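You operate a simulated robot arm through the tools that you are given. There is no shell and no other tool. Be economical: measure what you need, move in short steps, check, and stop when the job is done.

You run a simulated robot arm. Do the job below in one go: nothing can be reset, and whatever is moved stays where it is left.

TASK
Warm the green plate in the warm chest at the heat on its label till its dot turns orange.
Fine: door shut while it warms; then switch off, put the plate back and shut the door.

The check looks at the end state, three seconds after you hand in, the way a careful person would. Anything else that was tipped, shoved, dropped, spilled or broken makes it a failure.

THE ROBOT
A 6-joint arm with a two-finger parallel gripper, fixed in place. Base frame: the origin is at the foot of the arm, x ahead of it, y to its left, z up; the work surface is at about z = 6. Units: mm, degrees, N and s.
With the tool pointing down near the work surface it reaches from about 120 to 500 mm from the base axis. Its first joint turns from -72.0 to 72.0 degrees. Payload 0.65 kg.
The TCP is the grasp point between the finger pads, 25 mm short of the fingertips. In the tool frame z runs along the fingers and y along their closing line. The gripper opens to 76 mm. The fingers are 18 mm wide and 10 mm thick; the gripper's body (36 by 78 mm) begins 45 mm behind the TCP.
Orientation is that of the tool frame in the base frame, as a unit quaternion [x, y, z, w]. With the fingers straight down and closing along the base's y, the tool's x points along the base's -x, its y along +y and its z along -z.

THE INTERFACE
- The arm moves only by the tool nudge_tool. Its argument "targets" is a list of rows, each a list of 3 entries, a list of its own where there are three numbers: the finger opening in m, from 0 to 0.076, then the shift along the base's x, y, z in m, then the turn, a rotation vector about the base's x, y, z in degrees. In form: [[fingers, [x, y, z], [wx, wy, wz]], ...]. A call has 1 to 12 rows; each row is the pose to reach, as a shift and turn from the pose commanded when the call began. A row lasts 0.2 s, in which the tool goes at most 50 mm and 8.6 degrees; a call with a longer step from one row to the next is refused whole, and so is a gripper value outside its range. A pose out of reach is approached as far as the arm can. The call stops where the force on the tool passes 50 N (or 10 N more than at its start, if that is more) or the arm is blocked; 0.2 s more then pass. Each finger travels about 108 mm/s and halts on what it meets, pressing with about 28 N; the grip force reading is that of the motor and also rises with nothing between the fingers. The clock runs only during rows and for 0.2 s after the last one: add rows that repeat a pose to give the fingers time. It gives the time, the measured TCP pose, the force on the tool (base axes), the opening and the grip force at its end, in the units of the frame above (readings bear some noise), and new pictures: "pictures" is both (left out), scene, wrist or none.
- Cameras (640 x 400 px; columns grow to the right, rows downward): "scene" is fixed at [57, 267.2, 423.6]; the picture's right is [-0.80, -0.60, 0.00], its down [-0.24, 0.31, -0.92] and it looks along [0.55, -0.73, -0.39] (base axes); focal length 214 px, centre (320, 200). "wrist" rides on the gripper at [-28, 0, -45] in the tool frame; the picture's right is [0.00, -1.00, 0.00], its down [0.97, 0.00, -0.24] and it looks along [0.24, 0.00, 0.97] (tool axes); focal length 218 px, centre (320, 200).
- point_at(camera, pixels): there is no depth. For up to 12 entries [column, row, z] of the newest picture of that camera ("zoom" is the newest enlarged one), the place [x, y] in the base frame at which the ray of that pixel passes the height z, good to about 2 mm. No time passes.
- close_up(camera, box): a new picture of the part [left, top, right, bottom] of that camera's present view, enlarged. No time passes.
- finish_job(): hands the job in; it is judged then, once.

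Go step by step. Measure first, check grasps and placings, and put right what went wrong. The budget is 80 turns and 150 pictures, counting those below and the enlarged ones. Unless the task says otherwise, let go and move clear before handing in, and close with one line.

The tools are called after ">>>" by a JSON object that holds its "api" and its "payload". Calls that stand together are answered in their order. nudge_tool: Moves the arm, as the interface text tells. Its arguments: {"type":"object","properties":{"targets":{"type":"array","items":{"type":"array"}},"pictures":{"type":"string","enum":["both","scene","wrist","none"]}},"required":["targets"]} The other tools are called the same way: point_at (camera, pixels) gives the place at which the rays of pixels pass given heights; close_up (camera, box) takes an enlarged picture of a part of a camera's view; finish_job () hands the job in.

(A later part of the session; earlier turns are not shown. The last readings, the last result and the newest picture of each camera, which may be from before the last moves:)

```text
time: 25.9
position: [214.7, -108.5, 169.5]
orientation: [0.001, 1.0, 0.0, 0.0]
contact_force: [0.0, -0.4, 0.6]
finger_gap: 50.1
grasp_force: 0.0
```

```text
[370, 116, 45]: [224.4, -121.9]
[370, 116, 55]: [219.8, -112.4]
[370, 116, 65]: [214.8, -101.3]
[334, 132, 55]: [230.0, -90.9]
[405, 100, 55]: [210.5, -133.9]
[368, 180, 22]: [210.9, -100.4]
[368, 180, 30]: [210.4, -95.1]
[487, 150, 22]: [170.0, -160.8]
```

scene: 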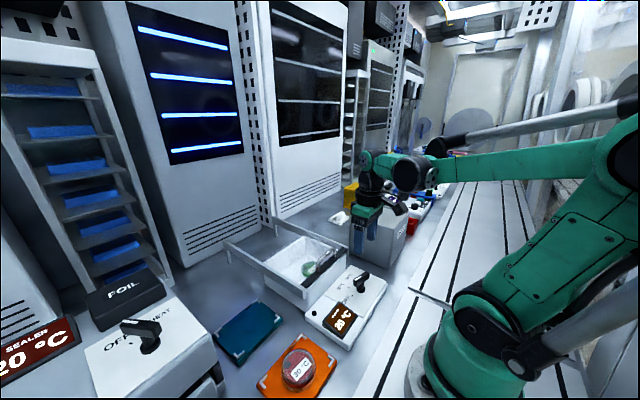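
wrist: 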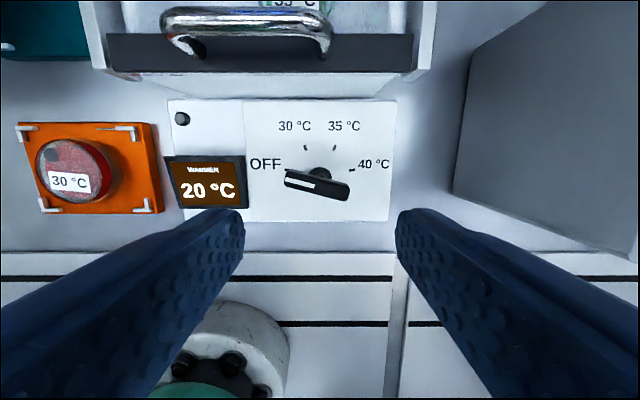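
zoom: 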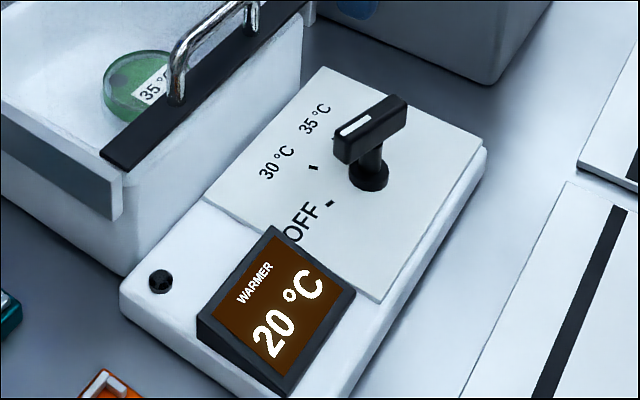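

The bar's top is at about z 58, centred at (217,-107.5), pointing at 76°. I'll yaw the tool +75° so the fingers close across it.

>>> {"api": "nudge_tool", "payload": {"targets": [[0.05, [0, 0, 0], [0, 0, 8]], [0.05, [0, 0.001, 0], [0, 0, 16]], [0.05, [0, 0.001, 0], [0, 0, 24.5]], [0.05, [0, 0.001, 0], [0, 0, 33]], [0.05, [0, 0.001, 0], [0, 0, 41.5]], [0.05, [0, 0.001, 0], [0, 0, 50]], [0.05, [0, 0.001, 0], [0, 0, 58.5]], [0.05, [0, 0.001, 0], [0, 0, 67]], [0.05, [0, 0.001, 0], [0, 0, 75]], [0.05, [0, 0.001, -0.04], [0, 0, 75]], [0.05, [0, 0.001, -0.06], [0, 0, 75]]]}}

>>> {"api": "close_up", "payload": {"camera": "scene", "box": [290, 220, 400, 320]}}

```text
time: 28.3
position: [215.0, -106.3, 109.5]
orientation: [-0.609, 0.793, 0.0, 0.001]
contact_force: [0.1, 0.4, -0.7]
finger_gap: 50.2
grasp_force: 0.0
```

scene: 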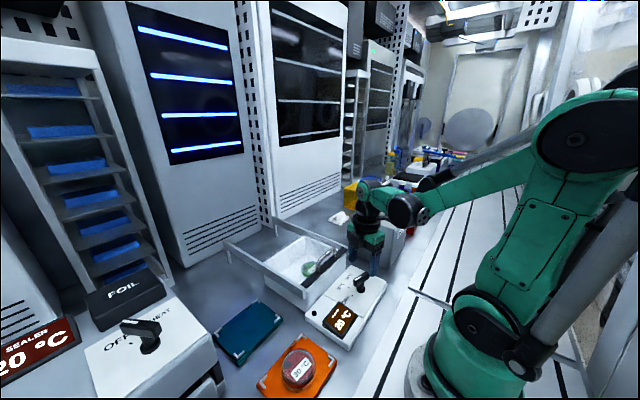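
wrist: 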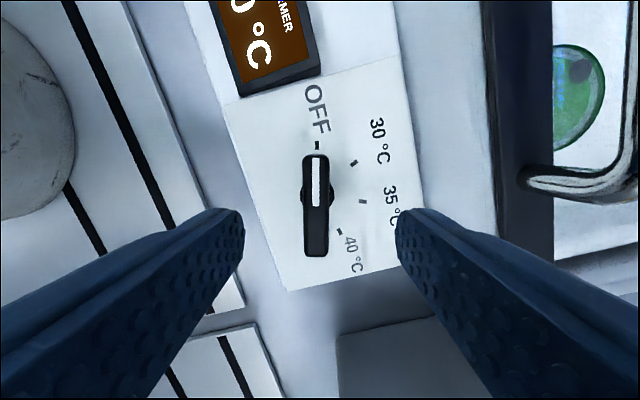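

```text
4.00 times, centred on (345, 270) of scene
```

zoom: 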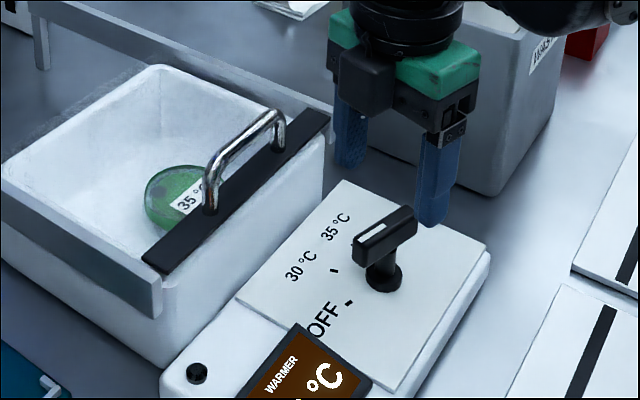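

The bar is vertical at column 316, aligned between the fingers. I'll descend and grip it.

>>> {"api": "nudge_tool", "payload": {"targets": [[0.05, [0, 0, -0.015], [0, 0, 0]], [0.05, [0, 0, -0.03], [0, 0, 0]], [0.05, [0, 0, -0.042], [0, 0, 0]], [0.03, [0, 0, -0.042], [0, 0, 0]], [0.01, [0, 0, -0.042], [0, 0, 0]], [0.005, [0, 0, -0.042], [0, 0, 0]], [0.005, [0, 0, -0.042], [0, 0, 0]]]}}

>>> {"api": "close_up", "payload": {"camera": "scene", "box": [290, 220, 400, 320]}}

```text
time: 29.9
position: [215.1, -107.1, 67.9]
orientation: [-0.609, 0.793, 0.0, -0.001]
contact_force: [-11.1, 2.4, -5.0]
finger_gap: 14.6
grasp_force: 6.7
```

scene: 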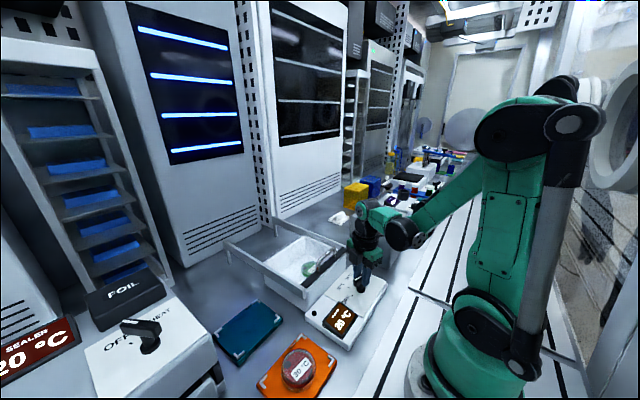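
wrist: 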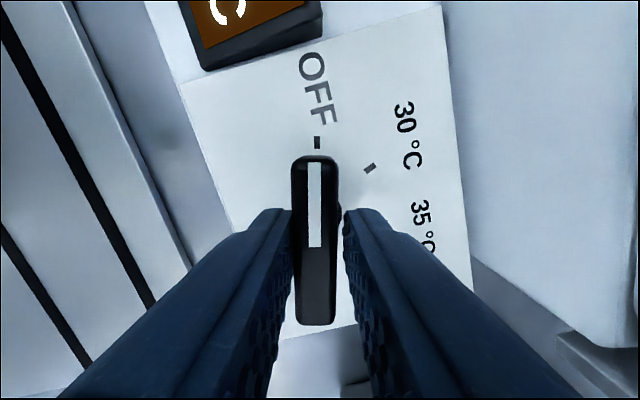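

```text
4.00 times, centred on (345, 270) of scene
```

zoom: 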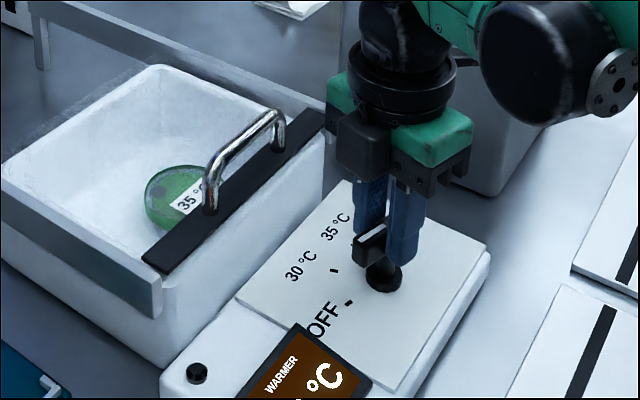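

The gap is 14.6 and still closing with a slight side force; I'll shift −1.5 mm in x and let the grip settle.

>>> {"api": "nudge_tool", "payload": {"targets": [[0.005, [-0.001, 0, 0], [0, 0, 0]], [0.005, [-0.0015, 0, 0], [0, 0, 0]], [0.005, [-0.0015, 0, 0], [0, 0, 0]]], "pictures": "none"}}

```text
time: 30.7
position: [214.6, -107.1, 68.3]
orientation: [-0.609, 0.793, 0.0, 0.001]
contact_force: [-7.9, 6.1, 2.4]
finger_gap: 12.2
grasp_force: 4.6
```

Gap 12.2 with only 4.6 N grip; I'll command fully closed and wait.

>>> {"api": "nudge_tool", "payload": {"targets": [[0.0, [-0.001, 0, 0], [0, 0, 0]], [0.0, [-0.001, 0, 0], [0, 0, 0]], [0.0, [-0.001, 0, 0], [0, 0, 0]]]}}

>>> {"api": "close_up", "payload": {"camera": "wrist", "box": [200, 100, 440, 340]}}

```text
time: 31.5
position: [215.0, -107.5, 66.7]
orientation: [-0.61, 0.792, -0.001, 0.001]
contact_force: [16.9, 10.5, 17.7]
finger_gap: 11.8
grasp_force: 32.6
```

scene: 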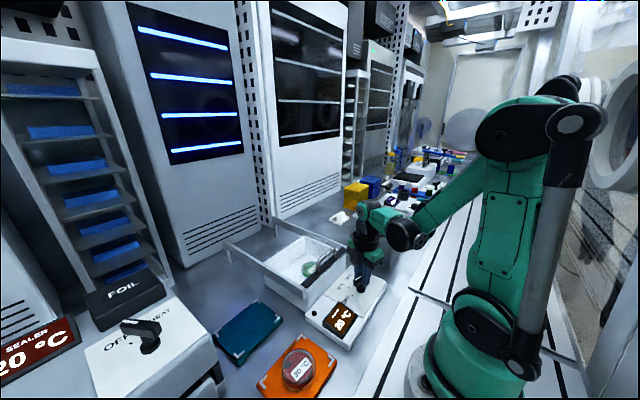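
wrist: 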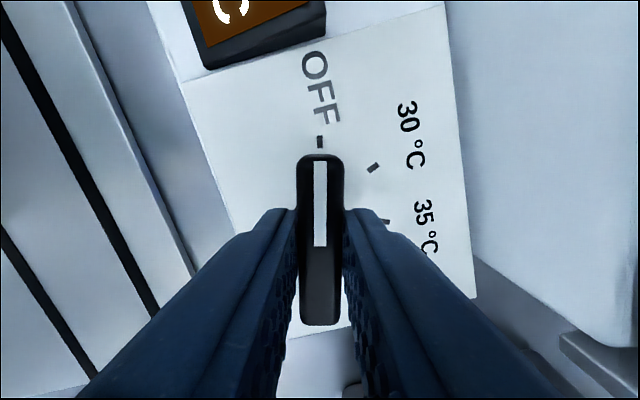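

```text
1.67 times, centred on (320, 220) of wrist
```

zoom: 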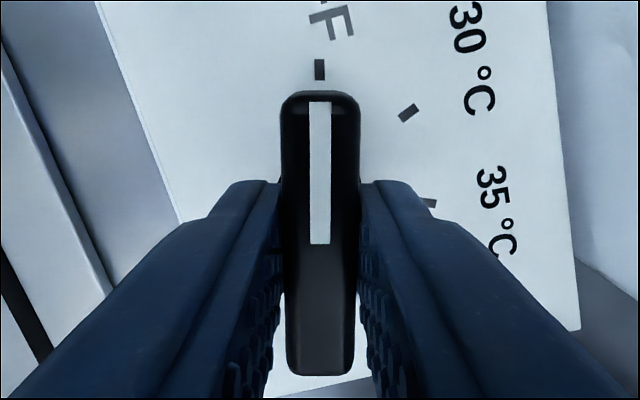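

The knob is gripped firmly. I'll turn it clockwise 50° first and check forces.

>>> {"api": "nudge_tool", "payload": {"targets": [[0.0, [0.001, 0, 0], [0, 0, -8.3]], [0.0, [0.001, 0, 0], [0, 0, -16.6]], [0.0, [0.001, 0, 0], [0, 0, -25]], [0.0, [0.001, 0, 0], [0, 0, -33.3]], [0.0, [0.001, 0, 0], [0, 0, -41.6]], [0.0, [0.001, 0, 0], [0, 0, -50]]]}}

```text
time: 32.9
position: [215.0, -108.1, 67.1]
orientation: [-0.214, 0.977, -0.001, -0.001]
contact_force: [2.9, -10.0, 8.9]
finger_gap: 11.9
grasp_force: 32.6
```

scene: 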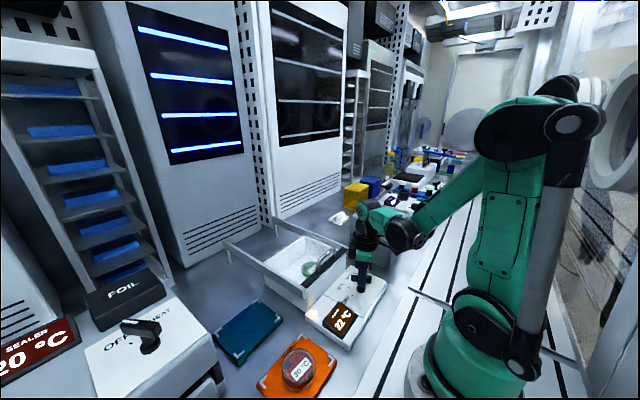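
wrist: 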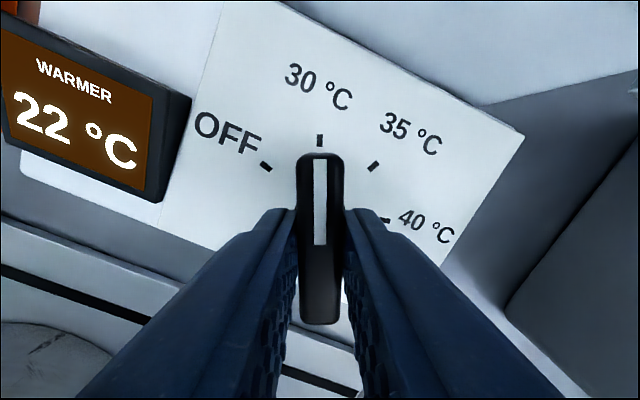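

The knob now points at 30 °C, the display reads 22 and the lamp is lit. Another 50° brings it to 35 °C.

>>> {"api": "nudge_tool", "payload": {"targets": [[0.0, [0, 0, 0], [0, 0, -8.3]], [0.0, [0, 0, 0], [0, 0, -16.6]], [0.0, [0, 0, 0], [0, 0, -25]], [0.0, [0, 0, 0], [0, 0, -33.3]], [0.0, [0, 0, 0], [0, 0, -41.6]], [0.0, [0, 0, 0], [0, 0, -50]]]}}

>>> {"api": "close_up", "payload": {"camera": "scene", "box": [280, 230, 400, 340]}}

```text
time: 34.3
position: [213.7, -108.7, 67.1]
orientation: [0.218, 0.976, -0.002, -0.001]
contact_force: [2.5, -30.4, -2.3]
finger_gap: 11.9
grasp_force: 32.5
```

scene: 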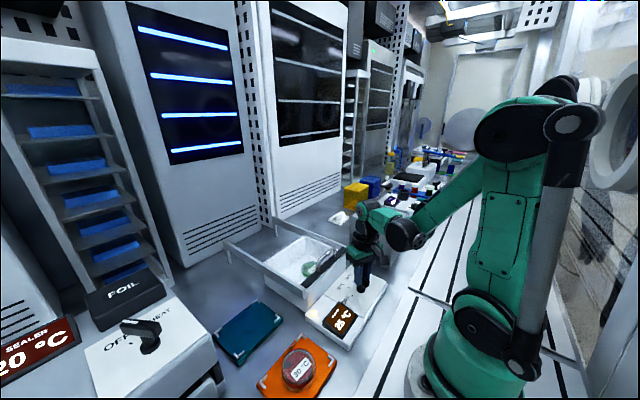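
wrist: 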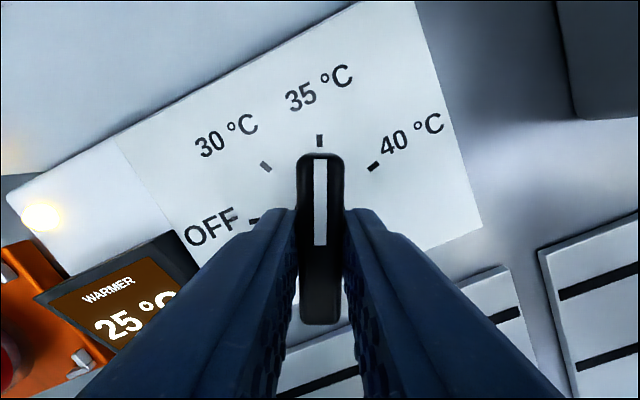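

```text
3.64 times, centred on (340, 285) of scene
```

zoom: 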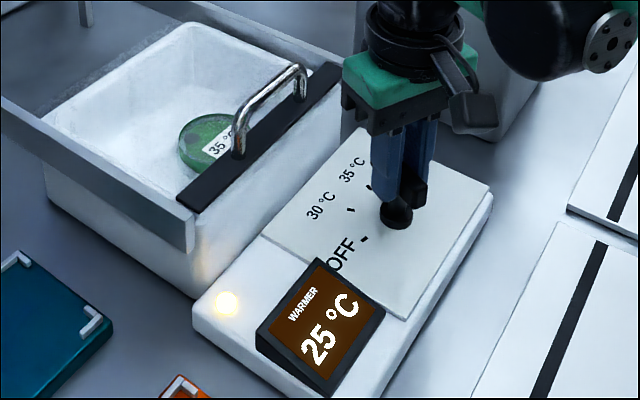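

The knob is at 35 °C and the display reads 25 and climbing. I'll ease the side force, hold, and watch the plate's dot.

>>> {"api": "nudge_tool", "payload": {"targets": [[0.0, [0, -0.001, 0], [0, 0, 0]], [0.0, [0, -0.001, 0], [0, 0, 0]], [0.0, [0, -0.001, 0], [0, 0, 0]], [0.0, [0, -0.001, 0], [0, 0, 0]], [0.0, [0, -0.001, 0], [0, 0, 0]], [0.0, [0, -0.001, 0], [0, 0, 0]], [0.0, [0, -0.001, 0], [0, 0, 0]], [0.0, [0, -0.001, 0], [0, 0, 0]], [0.0, [0, -0.001, 0], [0, 0, 0]], [0.0, [0, -0.001, 0], [0, 0, 0]]], "pictures": "none"}}

>>> {"api": "close_up", "payload": {"camera": "scene", "box": [280, 230, 400, 340]}}

```text
time: 36.5
position: [214.3, -107.4, 66.4]
orientation: [0.216, 0.976, 0.001, -0.001]
contact_force: [-2.7, 1.3, -5.3]
finger_gap: 12.0
grasp_force: 32.4
```

```text
3.64 times, centred on (340, 285) of scene
```

zoom: 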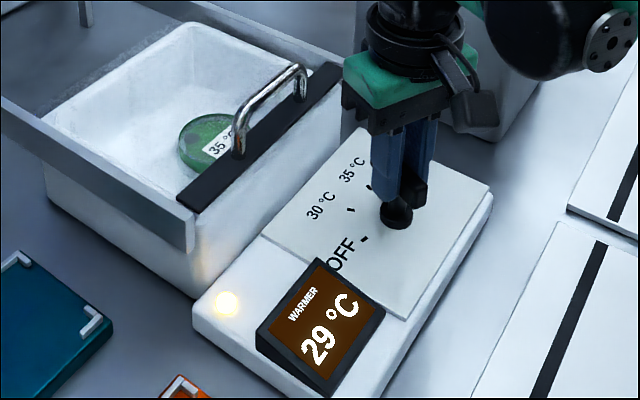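

The display reads 29 and the dot (zoom 190,125) is still grey. I'll keep holding.

>>> {"api": "nudge_tool", "payload": {"targets": [[0.0, [0, 0, 0], [0, 0, 0]], [0.0, [0, 0, 0], [0, 0, 0]], [0.0, [0, 0, 0], [0, 0, 0]], [0.0, [0, 0, 0], [0, 0, 0]], [0.0, [0, 0, 0], [0, 0, 0]], [0.0, [0, 0, 0], [0, 0, 0]], [0.0, [0, 0, 0], [0, 0, 0]], [0.0, [0, 0, 0], [0, 0, 0]], [0.0, [0, 0, 0], [0, 0, 0]], [0.0, [0, 0, 0], [0, 0, 0]], [0.0, [0, 0, 0], [0, 0, 0]], [0.0, [0, 0, 0], [0, 0, 0]]], "pictures": "none"}}

>>> {"api": "close_up", "payload": {"camera": "scene", "box": [290, 240, 370, 330]}}

```text
time: 39.1
position: [214.0, -107.5, 66.8]
orientation: [0.217, 0.976, 0.0, -0.001]
contact_force: [-7.9, 15.8, -0.2]
finger_gap: 12.0
grasp_force: 32.8
```

```text
4.44 times, centred on (330, 285) of scene
```

zoom: 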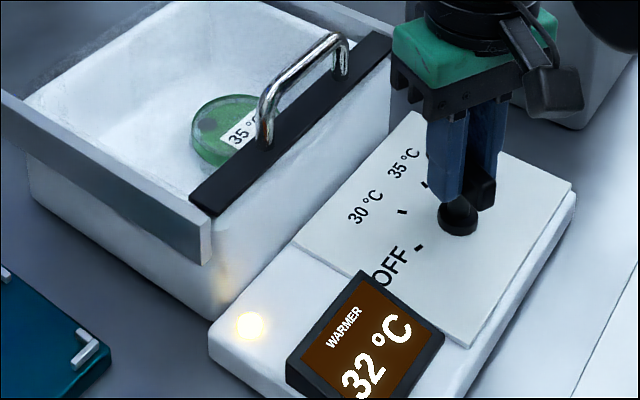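

The display reads 32 and the dot at zoom (207,125) is still grey. Continuing to wait.

>>> {"api": "nudge_tool", "payload": {"targets": [[0.0, [0, 0, 0], [0, 0, 0]], [0.0, [0, 0, 0], [0, 0, 0]], [0.0, [0, 0, 0], [0, 0, 0]], [0.0, [0, 0, 0], [0, 0, 0]], [0.0, [0, 0, 0], [0, 0, 0]], [0.0, [0, 0, 0], [0, 0, 0]], [0.0, [0, 0, 0], [0, 0, 0]], [0.0, [0, 0, 0], [0, 0, 0]], [0.0, [0, 0, 0], [0, 0, 0]], [0.0, [0, 0, 0], [0, 0, 0]], [0.0, [0, 0, 0], [0, 0, 0]], [0.0, [0, 0, 0], [0, 0, 0]]], "pictures": "none"}}

>>> {"api": "close_up", "payload": {"camera": "scene", "box": [290, 240, 370, 330]}}

```text
time: 41.7
position: [214.6, -109.2, 67.5]
orientation: [0.216, 0.976, 0.0, -0.001]
contact_force: [-8.2, 24.1, -0.2]
finger_gap: 11.8
grasp_force: 32.5
```

```text
4.44 times, centred on (330, 285) of scene
```

zoom: 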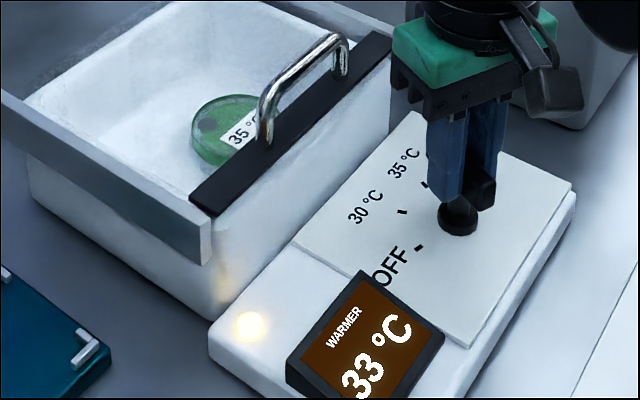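

The display reads 33, the dot is still grey, and side force is creeping up, so I'll ease y by 1 mm while waiting.

>>> {"api": "nudge_tool", "payload": {"targets": [[0.0, [0, 0.001, 0], [0, 0, 0]], [0.0, [0, 0.001, 0], [0, 0, 0]], [0.0, [0, 0.001, 0], [0, 0, 0]], [0.0, [0, 0.001, 0], [0, 0, 0]], [0.0, [0, 0.001, 0], [0, 0, 0]], [0.0, [0, 0.001, 0], [0, 0, 0]], [0.0, [0, 0.001, 0], [0, 0, 0]], [0.0, [0, 0.001, 0], [0, 0, 0]], [0.0, [0, 0.001, 0], [0, 0, 0]], [0.0, [0, 0.001, 0], [0, 0, 0]], [0.0, [0, 0.001, 0], [0, 0, 0]], [0.0, [0, 0.001, 0], [0, 0, 0]]], "pictures": "none"}}

>>> {"api": "close_up", "payload": {"camera": "scene", "box": [290, 240, 370, 330]}}

>>> {"api": "nudge_tool", "payload": {"targets": [[0.0, [0, 0, 0], [0, 0, 0]], [0.0, [0, 0, 0], [0, 0, 0]], [0.0, [0, 0, 0], [0, 0, 0]], [0.0, [0, 0, 0], [0, 0, 0]], [0.0, [0, 0, 0], [0, 0, 0]], [0.0, [0, 0, 0], [0, 0, 0]], [0.0, [0, 0, 0], [0, 0, 0]], [0.0, [0, 0, 0], [0, 0, 0]], [0.0, [0, 0, 0], [0, 0, 0]], [0.0, [0, 0, 0], [0, 0, 0]], [0.0, [0, 0, 0], [0, 0, 0]], [0.0, [0, 0, 0], [0, 0, 0]]], "pictures": "none"}}

>>> {"api": "close_up", "payload": {"camera": "scene", "box": [290, 240, 370, 330]}}

```text
time: 44.3
position: [213.9, -109.0, 67.5]
orientation: [0.217, 0.976, -0.002, 0.0]
contact_force: [-4.5, -27.8, -21.5]
finger_gap: 11.8
grasp_force: 32.9
```

```text
4.44 times, centred on (330, 285) of scene
```

zoom: 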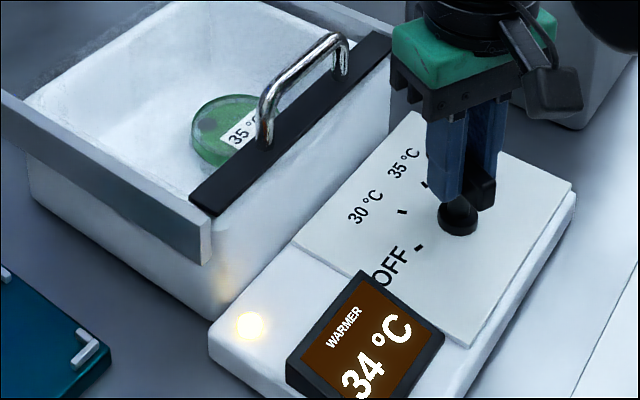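

```text
time: 46.9
position: [214.7, -108.0, 67.2]
orientation: [0.216, 0.976, -0.001, 0.0]
contact_force: [4.6, -32.3, -6.4]
finger_gap: 12.0
grasp_force: 32.6
```

```text
4.44 times, centred on (330, 285) of scene
```

zoom: 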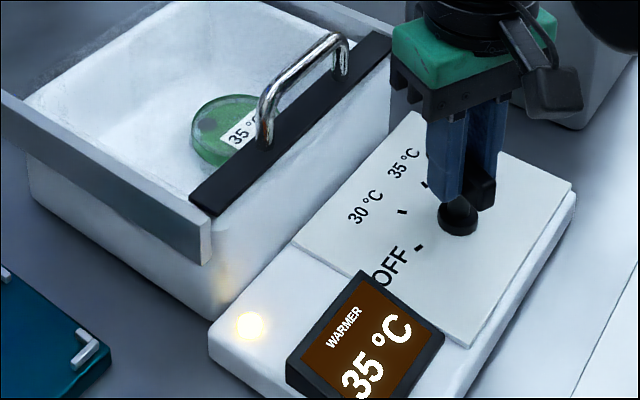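

The display has reached 35 and the dot is still grey. I'll ease the side force and keep waiting.

>>> {"api": "nudge_tool", "payload": {"targets": [[0.0, [0, -0.0006, 0], [0, 0, 0]], [0.0, [0, -0.0006, 0], [0, 0, 0]], [0.0, [0, -0.0006, 0], [0, 0, 0]], [0.0, [0, -0.0006, 0], [0, 0, 0]], [0.0, [0, -0.0006, 0], [0, 0, 0]], [0.0, [0, -0.0006, 0], [0, 0, 0]], [0.0, [0, -0.0006, 0], [0, 0, 0]], [0.0, [0, -0.0006, 0], [0, 0, 0]], [0.0, [0, -0.0006, 0], [0, 0, 0]], [0.0, [0, -0.0006, 0], [0, 0, 0]], [0.0, [0, -0.0006, 0], [0, 0, 0]], [0.0, [0, -0.0006, 0], [0, 0, 0]]], "pictures": "none"}}

>>> {"api": "close_up", "payload": {"camera": "scene", "box": [290, 240, 370, 330]}}

>>> {"api": "nudge_tool", "payload": {"targets": [[0.0, [0, 0, 0], [0, 0, 0]], [0.0, [0, 0, 0], [0, 0, 0]], [0.0, [0, 0, 0], [0, 0, 0]], [0.0, [0, 0, 0], [0, 0, 0]], [0.0, [0, 0, 0], [0, 0, 0]], [0.0, [0, 0, 0], [0, 0, 0]], [0.0, [0, 0, 0], [0, 0, 0]], [0.0, [0, 0, 0], [0, 0, 0]], [0.0, [0, 0, 0], [0, 0, 0]], [0.0, [0, 0, 0], [0, 0, 0]], [0.0, [0, 0, 0], [0, 0, 0]], [0.0, [0, 0, 0], [0, 0, 0]]], "pictures": "none"}}

>>> {"api": "close_up", "payload": {"camera": "scene", "box": [290, 240, 370, 330]}}

```text
time: 49.5
position: [214.7, -107.8, 67.4]
orientation: [0.216, 0.976, -0.001, 0.0]
contact_force: [1.6, -19.4, 7.7]
finger_gap: 12.0
grasp_force: 32.6
```

```text
4.44 times, centred on (330, 285) of scene
```

zoom: 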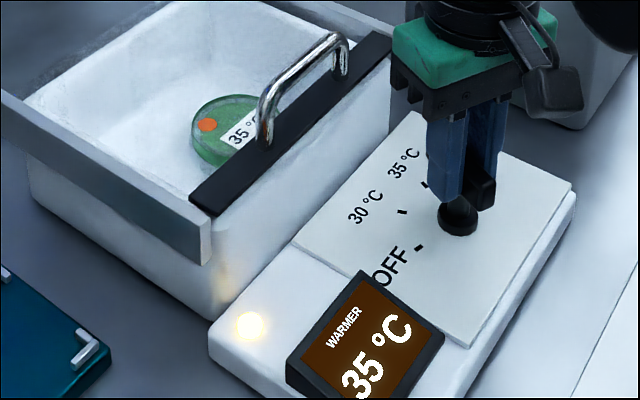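

```text
time: 52.1
position: [214.5, -108.0, 68.4]
orientation: [0.216, 0.976, -0.001, -0.001]
contact_force: [-2.9, -17.9, 7.3]
finger_gap: 11.9
grasp_force: 32.5
```

```text
4.44 times, centred on (330, 285) of scene
```

zoom: 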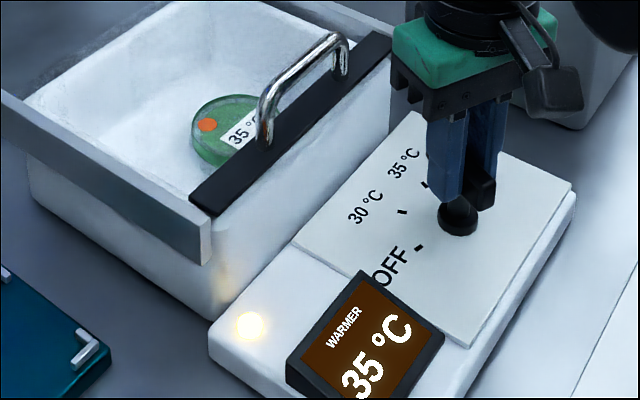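

The dot has turned orange. I'll turn the knob back 100° to OFF at once.

>>> {"api": "nudge_tool", "payload": {"targets": [[0.0, [0, -0.0005, 0], [0, 0, 8.4]], [0.0, [0, -0.0005, 0], [0, 0, 16.8]], [0.0, [0, -0.0005, 0], [0, 0, 25.2]], [0.0, [0, -0.0005, 0], [0, 0, 33.6]], [0.0, [0, -0.0005, 0], [0, 0, 42]], [0.0, [0, -0.0005, 0], [0, 0, 50.4]], [0.0, [0, -0.0005, 0], [0, 0, 58.8]], [0.0, [0, -0.0005, 0], [0, 0, 67.2]], [0.0, [0, -0.0005, 0], [0, 0, 75.6]], [0.0, [0, -0.0005, 0], [0, 0, 84]], [0.0, [0, -0.0005, 0], [0, 0, 92.4]], [0.0, [0, -0.0005, 0], [0, 0, 100]]]}}

>>> {"api": "close_up", "payload": {"camera": "scene", "box": [290, 240, 370, 330]}}

```text
time: 54.7
position: [213.9, -108.0, 66.2]
orientation: [-0.609, 0.793, 0.002, 0.0]
contact_force: [-13.7, 24.5, 12.5]
finger_gap: 11.9
grasp_force: 31.6
```

scene: 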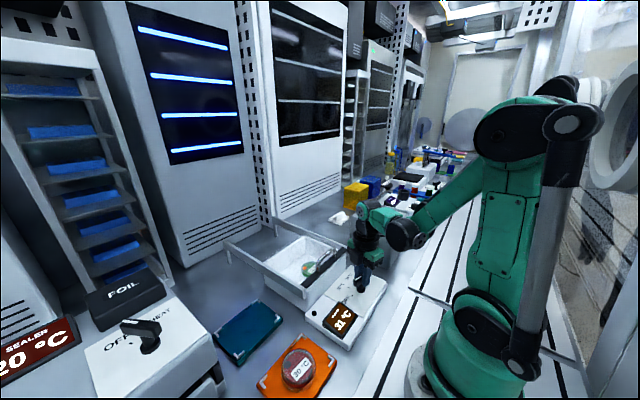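
wrist: 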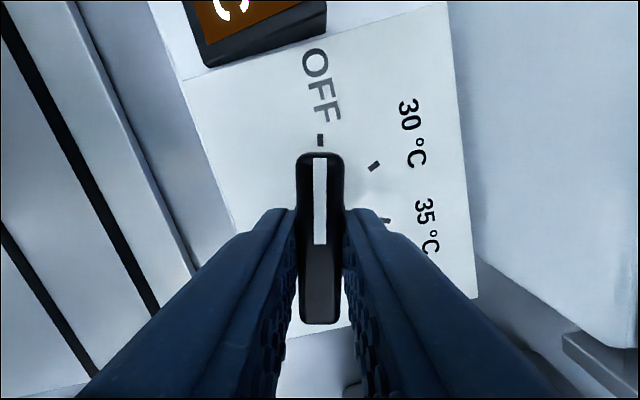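

```text
4.44 times, centred on (330, 285) of scene
```

zoom: 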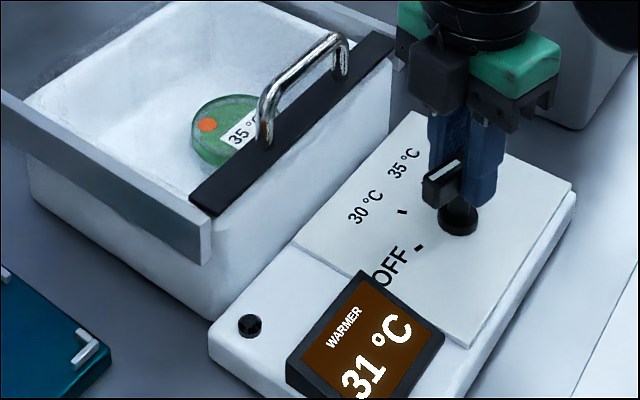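

The lamp is off, the pointer is on OFF and the dot is orange. I'll release, lift, and yaw back.

>>> {"api": "nudge_tool", "payload": {"targets": [[0.03, [0, 0, 0], [0, 0, 0]], [0.045, [0, 0, 0], [0, 0, 0]], [0.045, [0, 0, 0.04], [0, 0, 0]], [0.045, [0, 0, 0.08], [0, 0, -8.3]], [0.03, [0.0, 0.004, 0.08], [0, 0, -16.6]], [0.02, [0.0, 0.008, 0.08], [0, 0, -25]], [0.0, [0.0, 0.012, 0.08], [0, 0, -33.3]], [0.0, [0.0, 0.016, 0.08], [0, 0, -41.6]], [0.0, [0.0, 0.02, 0.08], [0, 0, -50]], [0.0, [0.01, 0.025, 0.08], [0, 0, -58.3]], [0.0, [0.03, 0.029, 0.08], [0, 0, -66.6]], [0.0, [0.05, 0.029, 0.08], [0, 0, -75]]]}}

>>> {"api": "close_up", "payload": {"camera": "scene", "box": [290, 240, 400, 340]}}

```text
time: 57.3
position: [264.1, -80.4, 146.8]
orientation: [0.001, 1.0, 0.0, 0.0]
contact_force: [-0.3, 0.0, 1.0]
finger_gap: 0.1
grasp_force: 23.3
```

scene: 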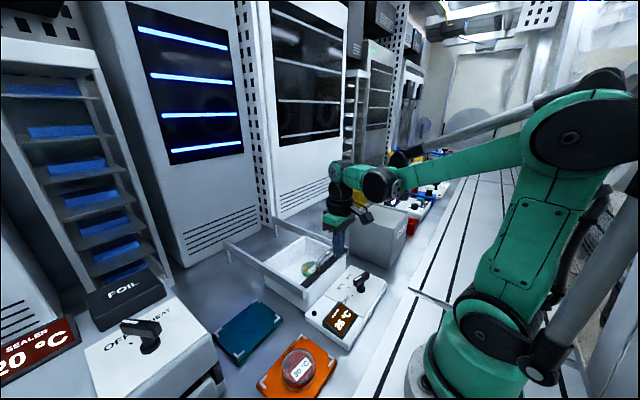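
wrist: 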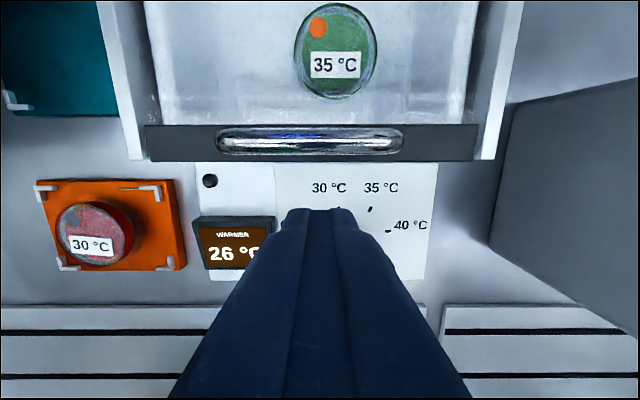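

```text
4.00 times, centred on (345, 290) of scene
```

zoom: 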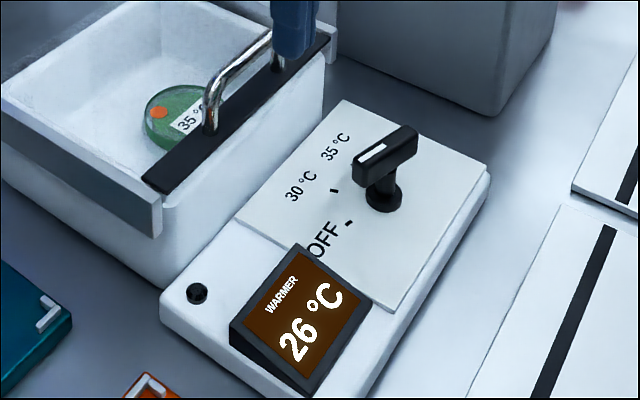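

The knob stays at OFF and the warmer is cooling. I'll descend before the handle and push the lid open.

>>> {"api": "nudge_tool", "payload": {"targets": [[0.0, [0, 0, -0.02], [0, 0, 0]], [0.0, [0, 0, -0.0375], [0, 0, 0]], [0.0, [0.01, 0, -0.0375], [0, 0, 0]], [0.0, [0.018, 0, -0.0375], [0, 0, 0]], [0.0, [0.028, 0, -0.0375], [0, 0, 0]], [0.0, [0.04, 0, -0.0375], [0, 0, 0]], [0.0, [0.052, 0, -0.0375], [0, 0, 0]], [0.0, [0.064, 0, -0.0375], [0, 0, 0]], [0.0, [0.076, 0, -0.0375], [0, 0, 0]], [0.0, [0.088, 0, -0.0375], [0, 0, 0]], [0.0, [0.1, 0, -0.0375], [0, 0, 0]], [0.0, [0.11, 0, -0.0375], [0, 0, 0]]], "pictures": "none"}}

>>> {"api": "nudge_tool", "payload": {"targets": [[0.0, [0.01, 0, 0], [0, 0, 0]], [0.0, [0.02, 0, 0], [0, 0, 0]], [0.0, [0.03, 0, 0], [0, 0, 0]], [0.0, [0.038, 0, 0], [0, 0, 0]], [0.0, [0.042, 0, 0], [0, 0, 0]]]}}

>>> {"api": "close_up", "payload": {"camera": "scene", "box": [220, 200, 390, 310]}}

```text
time: 59.9
position: [375.0, -79.9, 108.1]
orientation: [0.0, 1.0, 0.0, -0.001]
contact_force: [0.1, 0.1, -0.6]
finger_gap: 0.0
grasp_force: 23.4
```

```text
time: 61.1
position: [415.6, -79.2, 109.0]
orientation: [-0.001, 1.0, -0.001, 0.0]
contact_force: [0.2, -1.0, 0.6]
finger_gap: 0.2
grasp_force: 23.3
```

scene: 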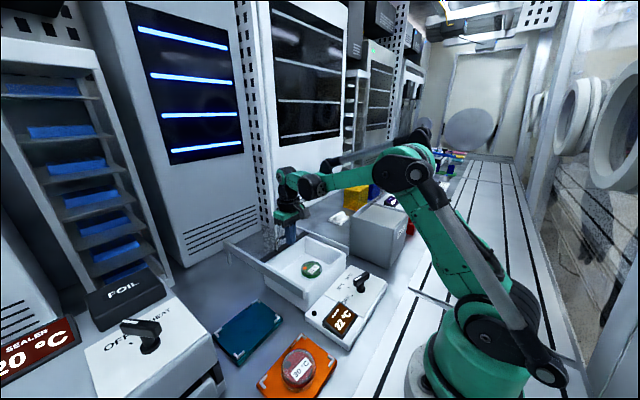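
wrist: 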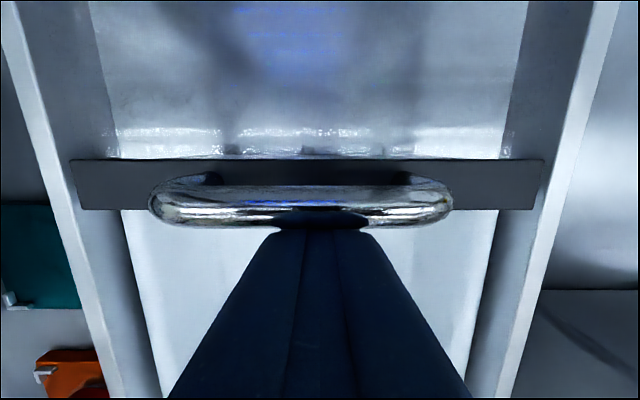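

```text
3.64 times, centred on (305, 255) of scene
```

zoom: 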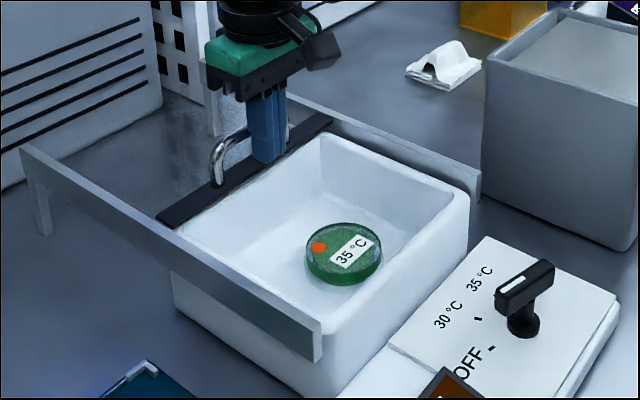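

The lid is open with the plate inside, dot orange. I'll rise and go back over the plate with fingers open.

>>> {"api": "nudge_tool", "payload": {"targets": [[0.0, [-0.006, 0, 0.02], [0, 0, 0]], [0.0, [-0.015, 0, 0.06], [0, 0, 0]], [0.04, [-0.04, 0, 0.075], [0, 0, 0]], [0.076, [-0.0595, 0.001, 0.075], [0, 0, 0]], [0.076, [-0.0595, 0.001, 0.045], [0, 0, 0]], [0.076, [-0.0595, 0.001, 0.01], [0, 0, 0]], [0.076, [-0.0595, 0.001, -0.01], [0, 0, 0]], [0.076, [-0.0595, 0.001, -0.01], [0, 0, 0]]]}}

```text
time: 62.9
position: [355.9, -77.4, 100.0]
orientation: [0.001, 1.0, 0.0, 0.0]
contact_force: [0.7, -0.2, -0.2]
finger_gap: 76.0
grasp_force: 0.1
```

scene: 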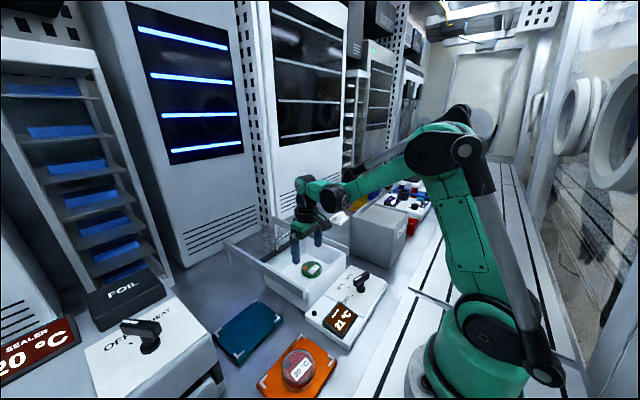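
wrist: 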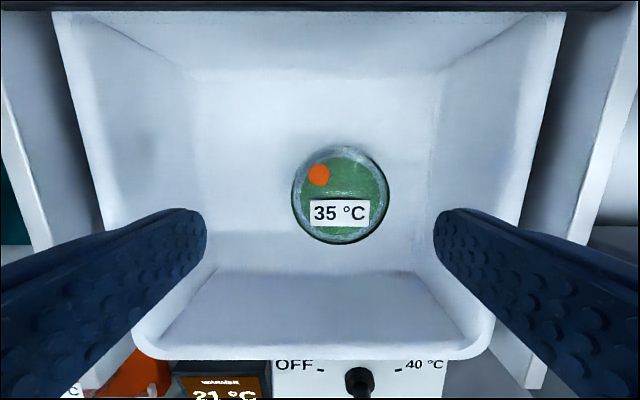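

The plate appears offset to column 340; I'll measure its centre before descending.

>>> {"api": "point_at", "payload": {"camera": "wrist", "pixels": [[340, 195, 22], [340, 195, 28], [292, 195, 22], [389, 195, 22], [340, 146, 22], [340, 244, 22]]}}

>>> {"api": "point_at", "payload": {"camera": "scene", "pixels": [[312, 269, 22], [312, 269, 28]]}}

```text
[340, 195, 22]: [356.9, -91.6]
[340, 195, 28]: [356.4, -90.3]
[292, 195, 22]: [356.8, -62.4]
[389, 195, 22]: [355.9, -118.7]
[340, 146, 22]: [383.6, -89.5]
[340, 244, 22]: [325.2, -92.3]
```

```text
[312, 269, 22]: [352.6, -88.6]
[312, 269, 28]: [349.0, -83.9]
```

The plate's centre is (356,-90), so I'll shift −12 mm in y and descend partway.

>>> {"api": "nudge_tool", "payload": {"targets": [[0.074, [-0.001, -0.012, 0], [0, 0, 0]], [0.074, [-0.001, -0.012, -0.02], [0, 0, 0]], [0.074, [-0.001, -0.012, -0.04], [0, 0, 0]], [0.074, [-0.001, -0.012, -0.04], [0, 0, 0]]]}}

>>> {"api": "close_up", "payload": {"camera": "scene", "box": [250, 210, 360, 310]}}

```text
time: 63.9
position: [355.9, -90.3, 58.6]
orientation: [0.001, 1.0, 0.0, 0.0]
contact_force: [-0.1, 0.8, 0.5]
finger_gap: 74.1
grasp_force: 0.1
```

scene: 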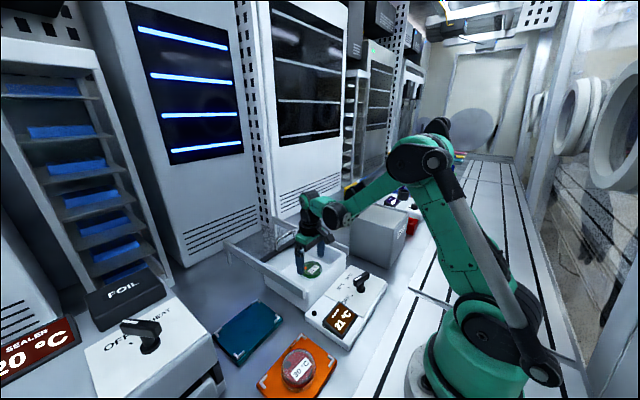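
wrist: 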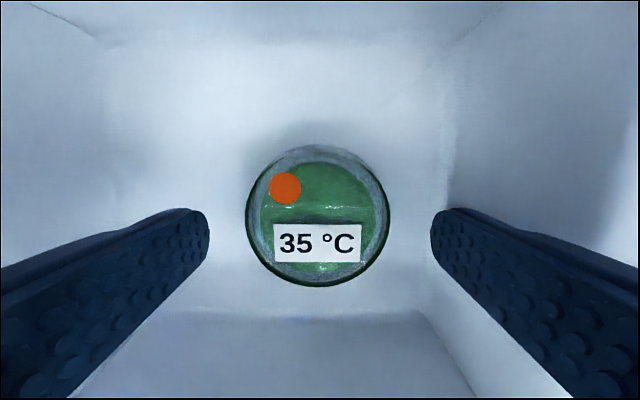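

```text
4.00 times, centred on (305, 260) of scene
```

zoom: 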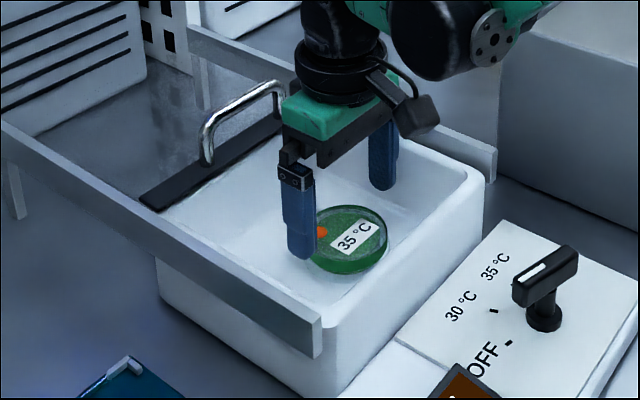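

The plate (246–390) is now centred between the fingers. I'll lower to z≈41 and close.

>>> {"api": "nudge_tool", "payload": {"targets": [[0.074, [0, 0, -0.008], [0, 0, 0]], [0.074, [0, 0, -0.014], [0, 0, 0]], [0.074, [0, 0, -0.0175], [0, 0, 0]], [0.06, [0, 0, -0.0175], [0, 0, 0]], [0.05, [0, 0, -0.0175], [0, 0, 0]], [0.05, [0, 0, -0.0175], [0, 0, 0]], [0.05, [0, 0, -0.0175], [0, 0, 0]]]}}

```text
time: 65.5
position: [355.5, -89.7, 41.2]
orientation: [0.0, 1.0, 0.0, 0.0]
contact_force: [1.0, 0.5, 0.1]
finger_gap: 53.6
grasp_force: 27.7
```

scene: 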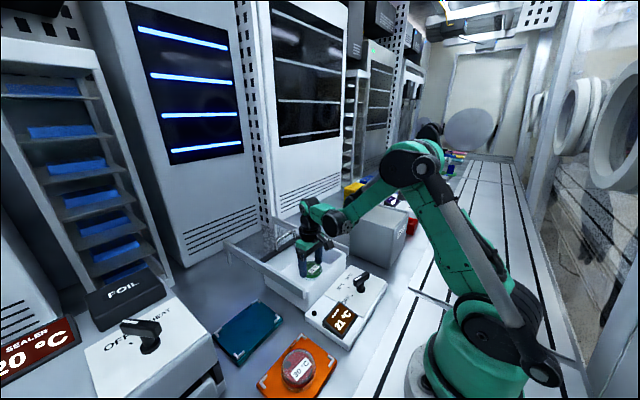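
wrist: 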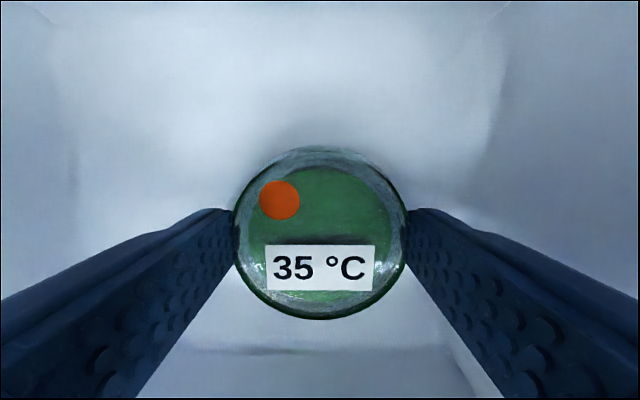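

Grip is good at 53.6 mm with no load. I'll lift straight out and carry it over the coaster.

>>> {"api": "nudge_tool", "payload": {"targets": [[0.05, [0, 0, 0.015], [0, 0, 0]], [0.05, [0, 0, 0.05], [0, 0, 0]], [0.05, [0, 0, 0.09], [0, 0, 0]], [0.05, [0, 0, 0.13], [0, 0, 0]], [0.05, [0.0, 0.03, 0.145], [0, 0, 0]], [0.05, [0.003, 0.07, 0.145], [0, 0, 0]], [0.05, [0.005, 0.11, 0.145], [0, 0, 0]], [0.05, [0.005, 0.15, 0.145], [0, 0, 0]], [0.05, [0.005, 0.185, 0.145], [0, 0, 0]], [0.05, [0.005, 0.1987, 0.14], [0, 0, 0]], [0.05, [0.005, 0.1987, 0.1], [0, 0, 0]], [0.05, [0.005, 0.1987, 0.06], [0, 0, 0]]]}}

>>> {"api": "close_up", "payload": {"camera": "scene", "box": [200, 240, 310, 360]}}

```text
time: 68.1
position: [359.8, 108.9, 101.1]
orientation: [0.0, 1.0, 0.001, 0.0]
contact_force: [-0.1, 0.6, -0.1]
finger_gap: 53.8
grasp_force: 28.1
```

scene: 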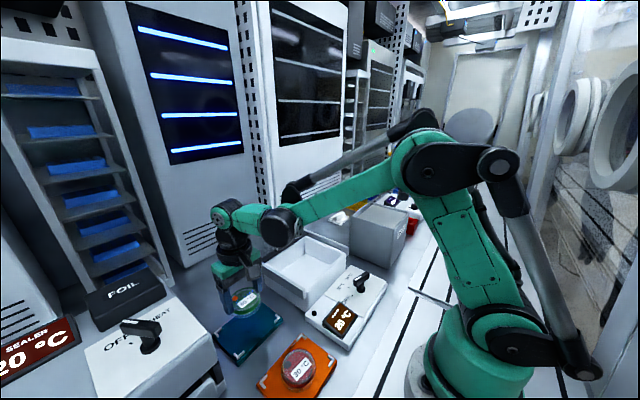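
wrist: 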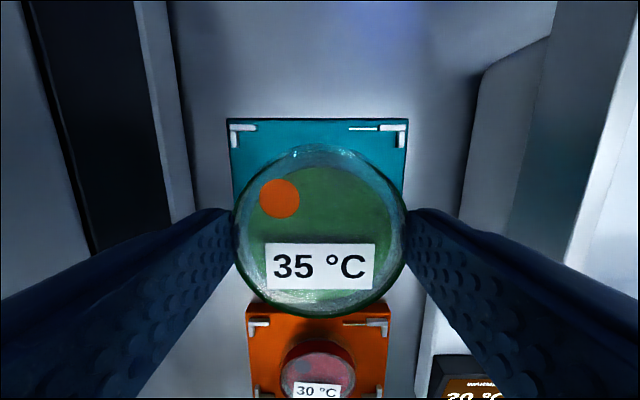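

```text
3.33 times, centred on (255, 300) of scene
```

zoom: 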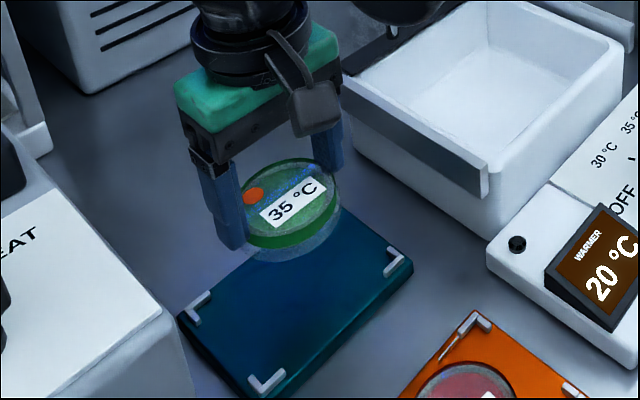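

The plate is over the coaster with corners around it. I'll lower to just above contact.

>>> {"api": "nudge_tool", "payload": {"targets": [[0.05, [0, 0, -0.025], [0, 0, 0]], [0.05, [0, 0, -0.045], [0, 0, 0]], [0.05, [0, 0, -0.056], [0, 0, 0]], [0.05, [0, 0, -0.0585], [0, 0, 0]], [0.05, [0, 0, -0.0595], [0, 0, 0]]]}}

>>> {"api": "close_up", "payload": {"camera": "scene", "box": [200, 260, 310, 360]}}

```text
time: 69.3
position: [361.0, 108.1, 43.0]
orientation: [0.0, 1.0, 0.001, -0.001]
contact_force: [0.6, -0.6, -0.2]
finger_gap: 53.6
grasp_force: 27.6
```

scene: 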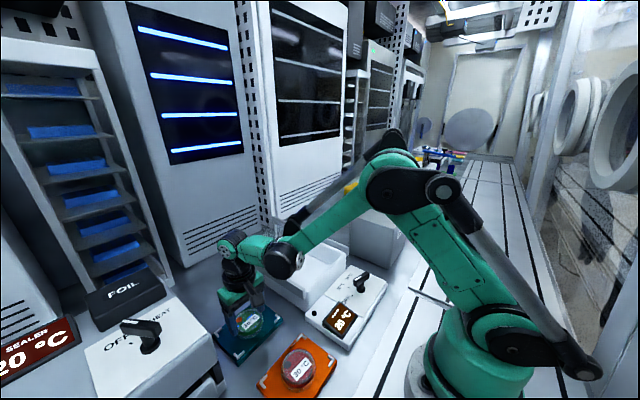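
wrist: 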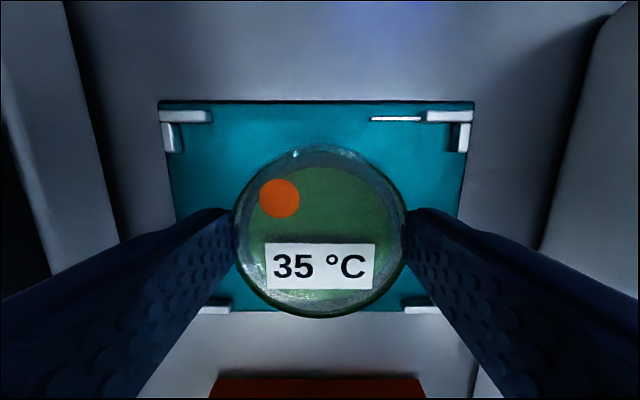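

```text
4.00 times, centred on (255, 310) of scene
```

zoom: 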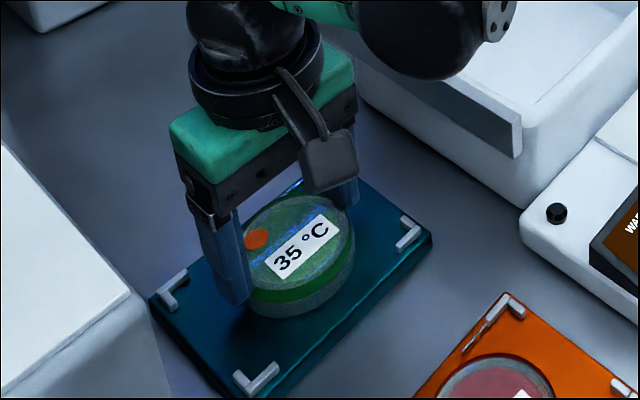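

Nearly down with no contact yet. I'll lower in fine steps and check the force.

>>> {"api": "nudge_tool", "payload": {"targets": [[0.05, [0, 0, -0.001], [0, 0, 0]], [0.05, [0, 0, -0.0015], [0, 0, 0]]], "pictures": "none"}}

```text
time: 69.9
position: [361.1, 107.8, 42.1]
orientation: [0.0, 1.0, 0.0, 0.0]
contact_force: [-0.1, 0.9, 18.7]
finger_gap: 53.5
grasp_force: 28.1
```

Contact at 18.7 N. The earlier quick release let the plate shift, so I'll unload slightly and open slowly.

>>> {"api": "nudge_tool", "payload": {"targets": [[0.05, [0, 0, 0.0005], [0, 0, 0]], [0.054, [0, 0, 0.0005], [0, 0, 0]], [0.0555, [0, 0, 0.0005], [0, 0, 0]], [0.057, [0, 0, 0.0005], [0, 0, 0]], [0.059, [0, 0, 0.0005], [0, 0, 0]], [0.062, [0, 0, 0.0005], [0, 0, 0]], [0.066, [0, 0, 0.0005], [0, 0, 0]], [0.072, [0, 0, 0.0005], [0, 0, 0]]]}}

>>> {"api": "close_up", "payload": {"camera": "scene", "box": [200, 260, 310, 360]}}

```text
time: 71.7
position: [359.4, 108.0, 41.1]
orientation: [0.0, 1.0, 0.0, 0.001]
contact_force: [-0.5, 0.5, -0.1]
finger_gap: 71.9
grasp_force: 0.1
```

scene: 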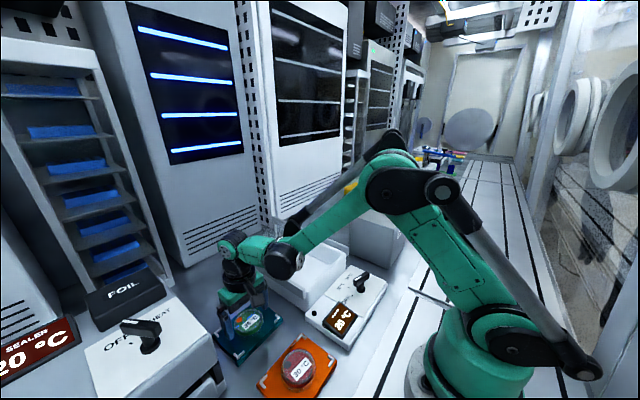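
wrist: 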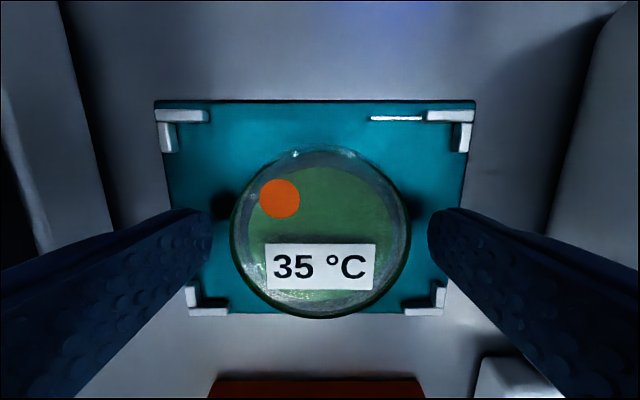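

```text
4.00 times, centred on (255, 310) of scene
```

zoom: 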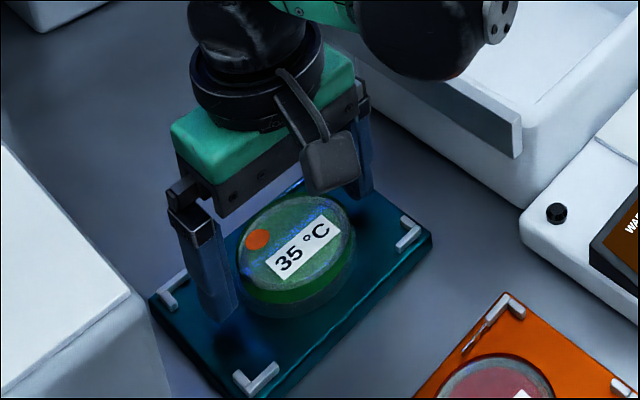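

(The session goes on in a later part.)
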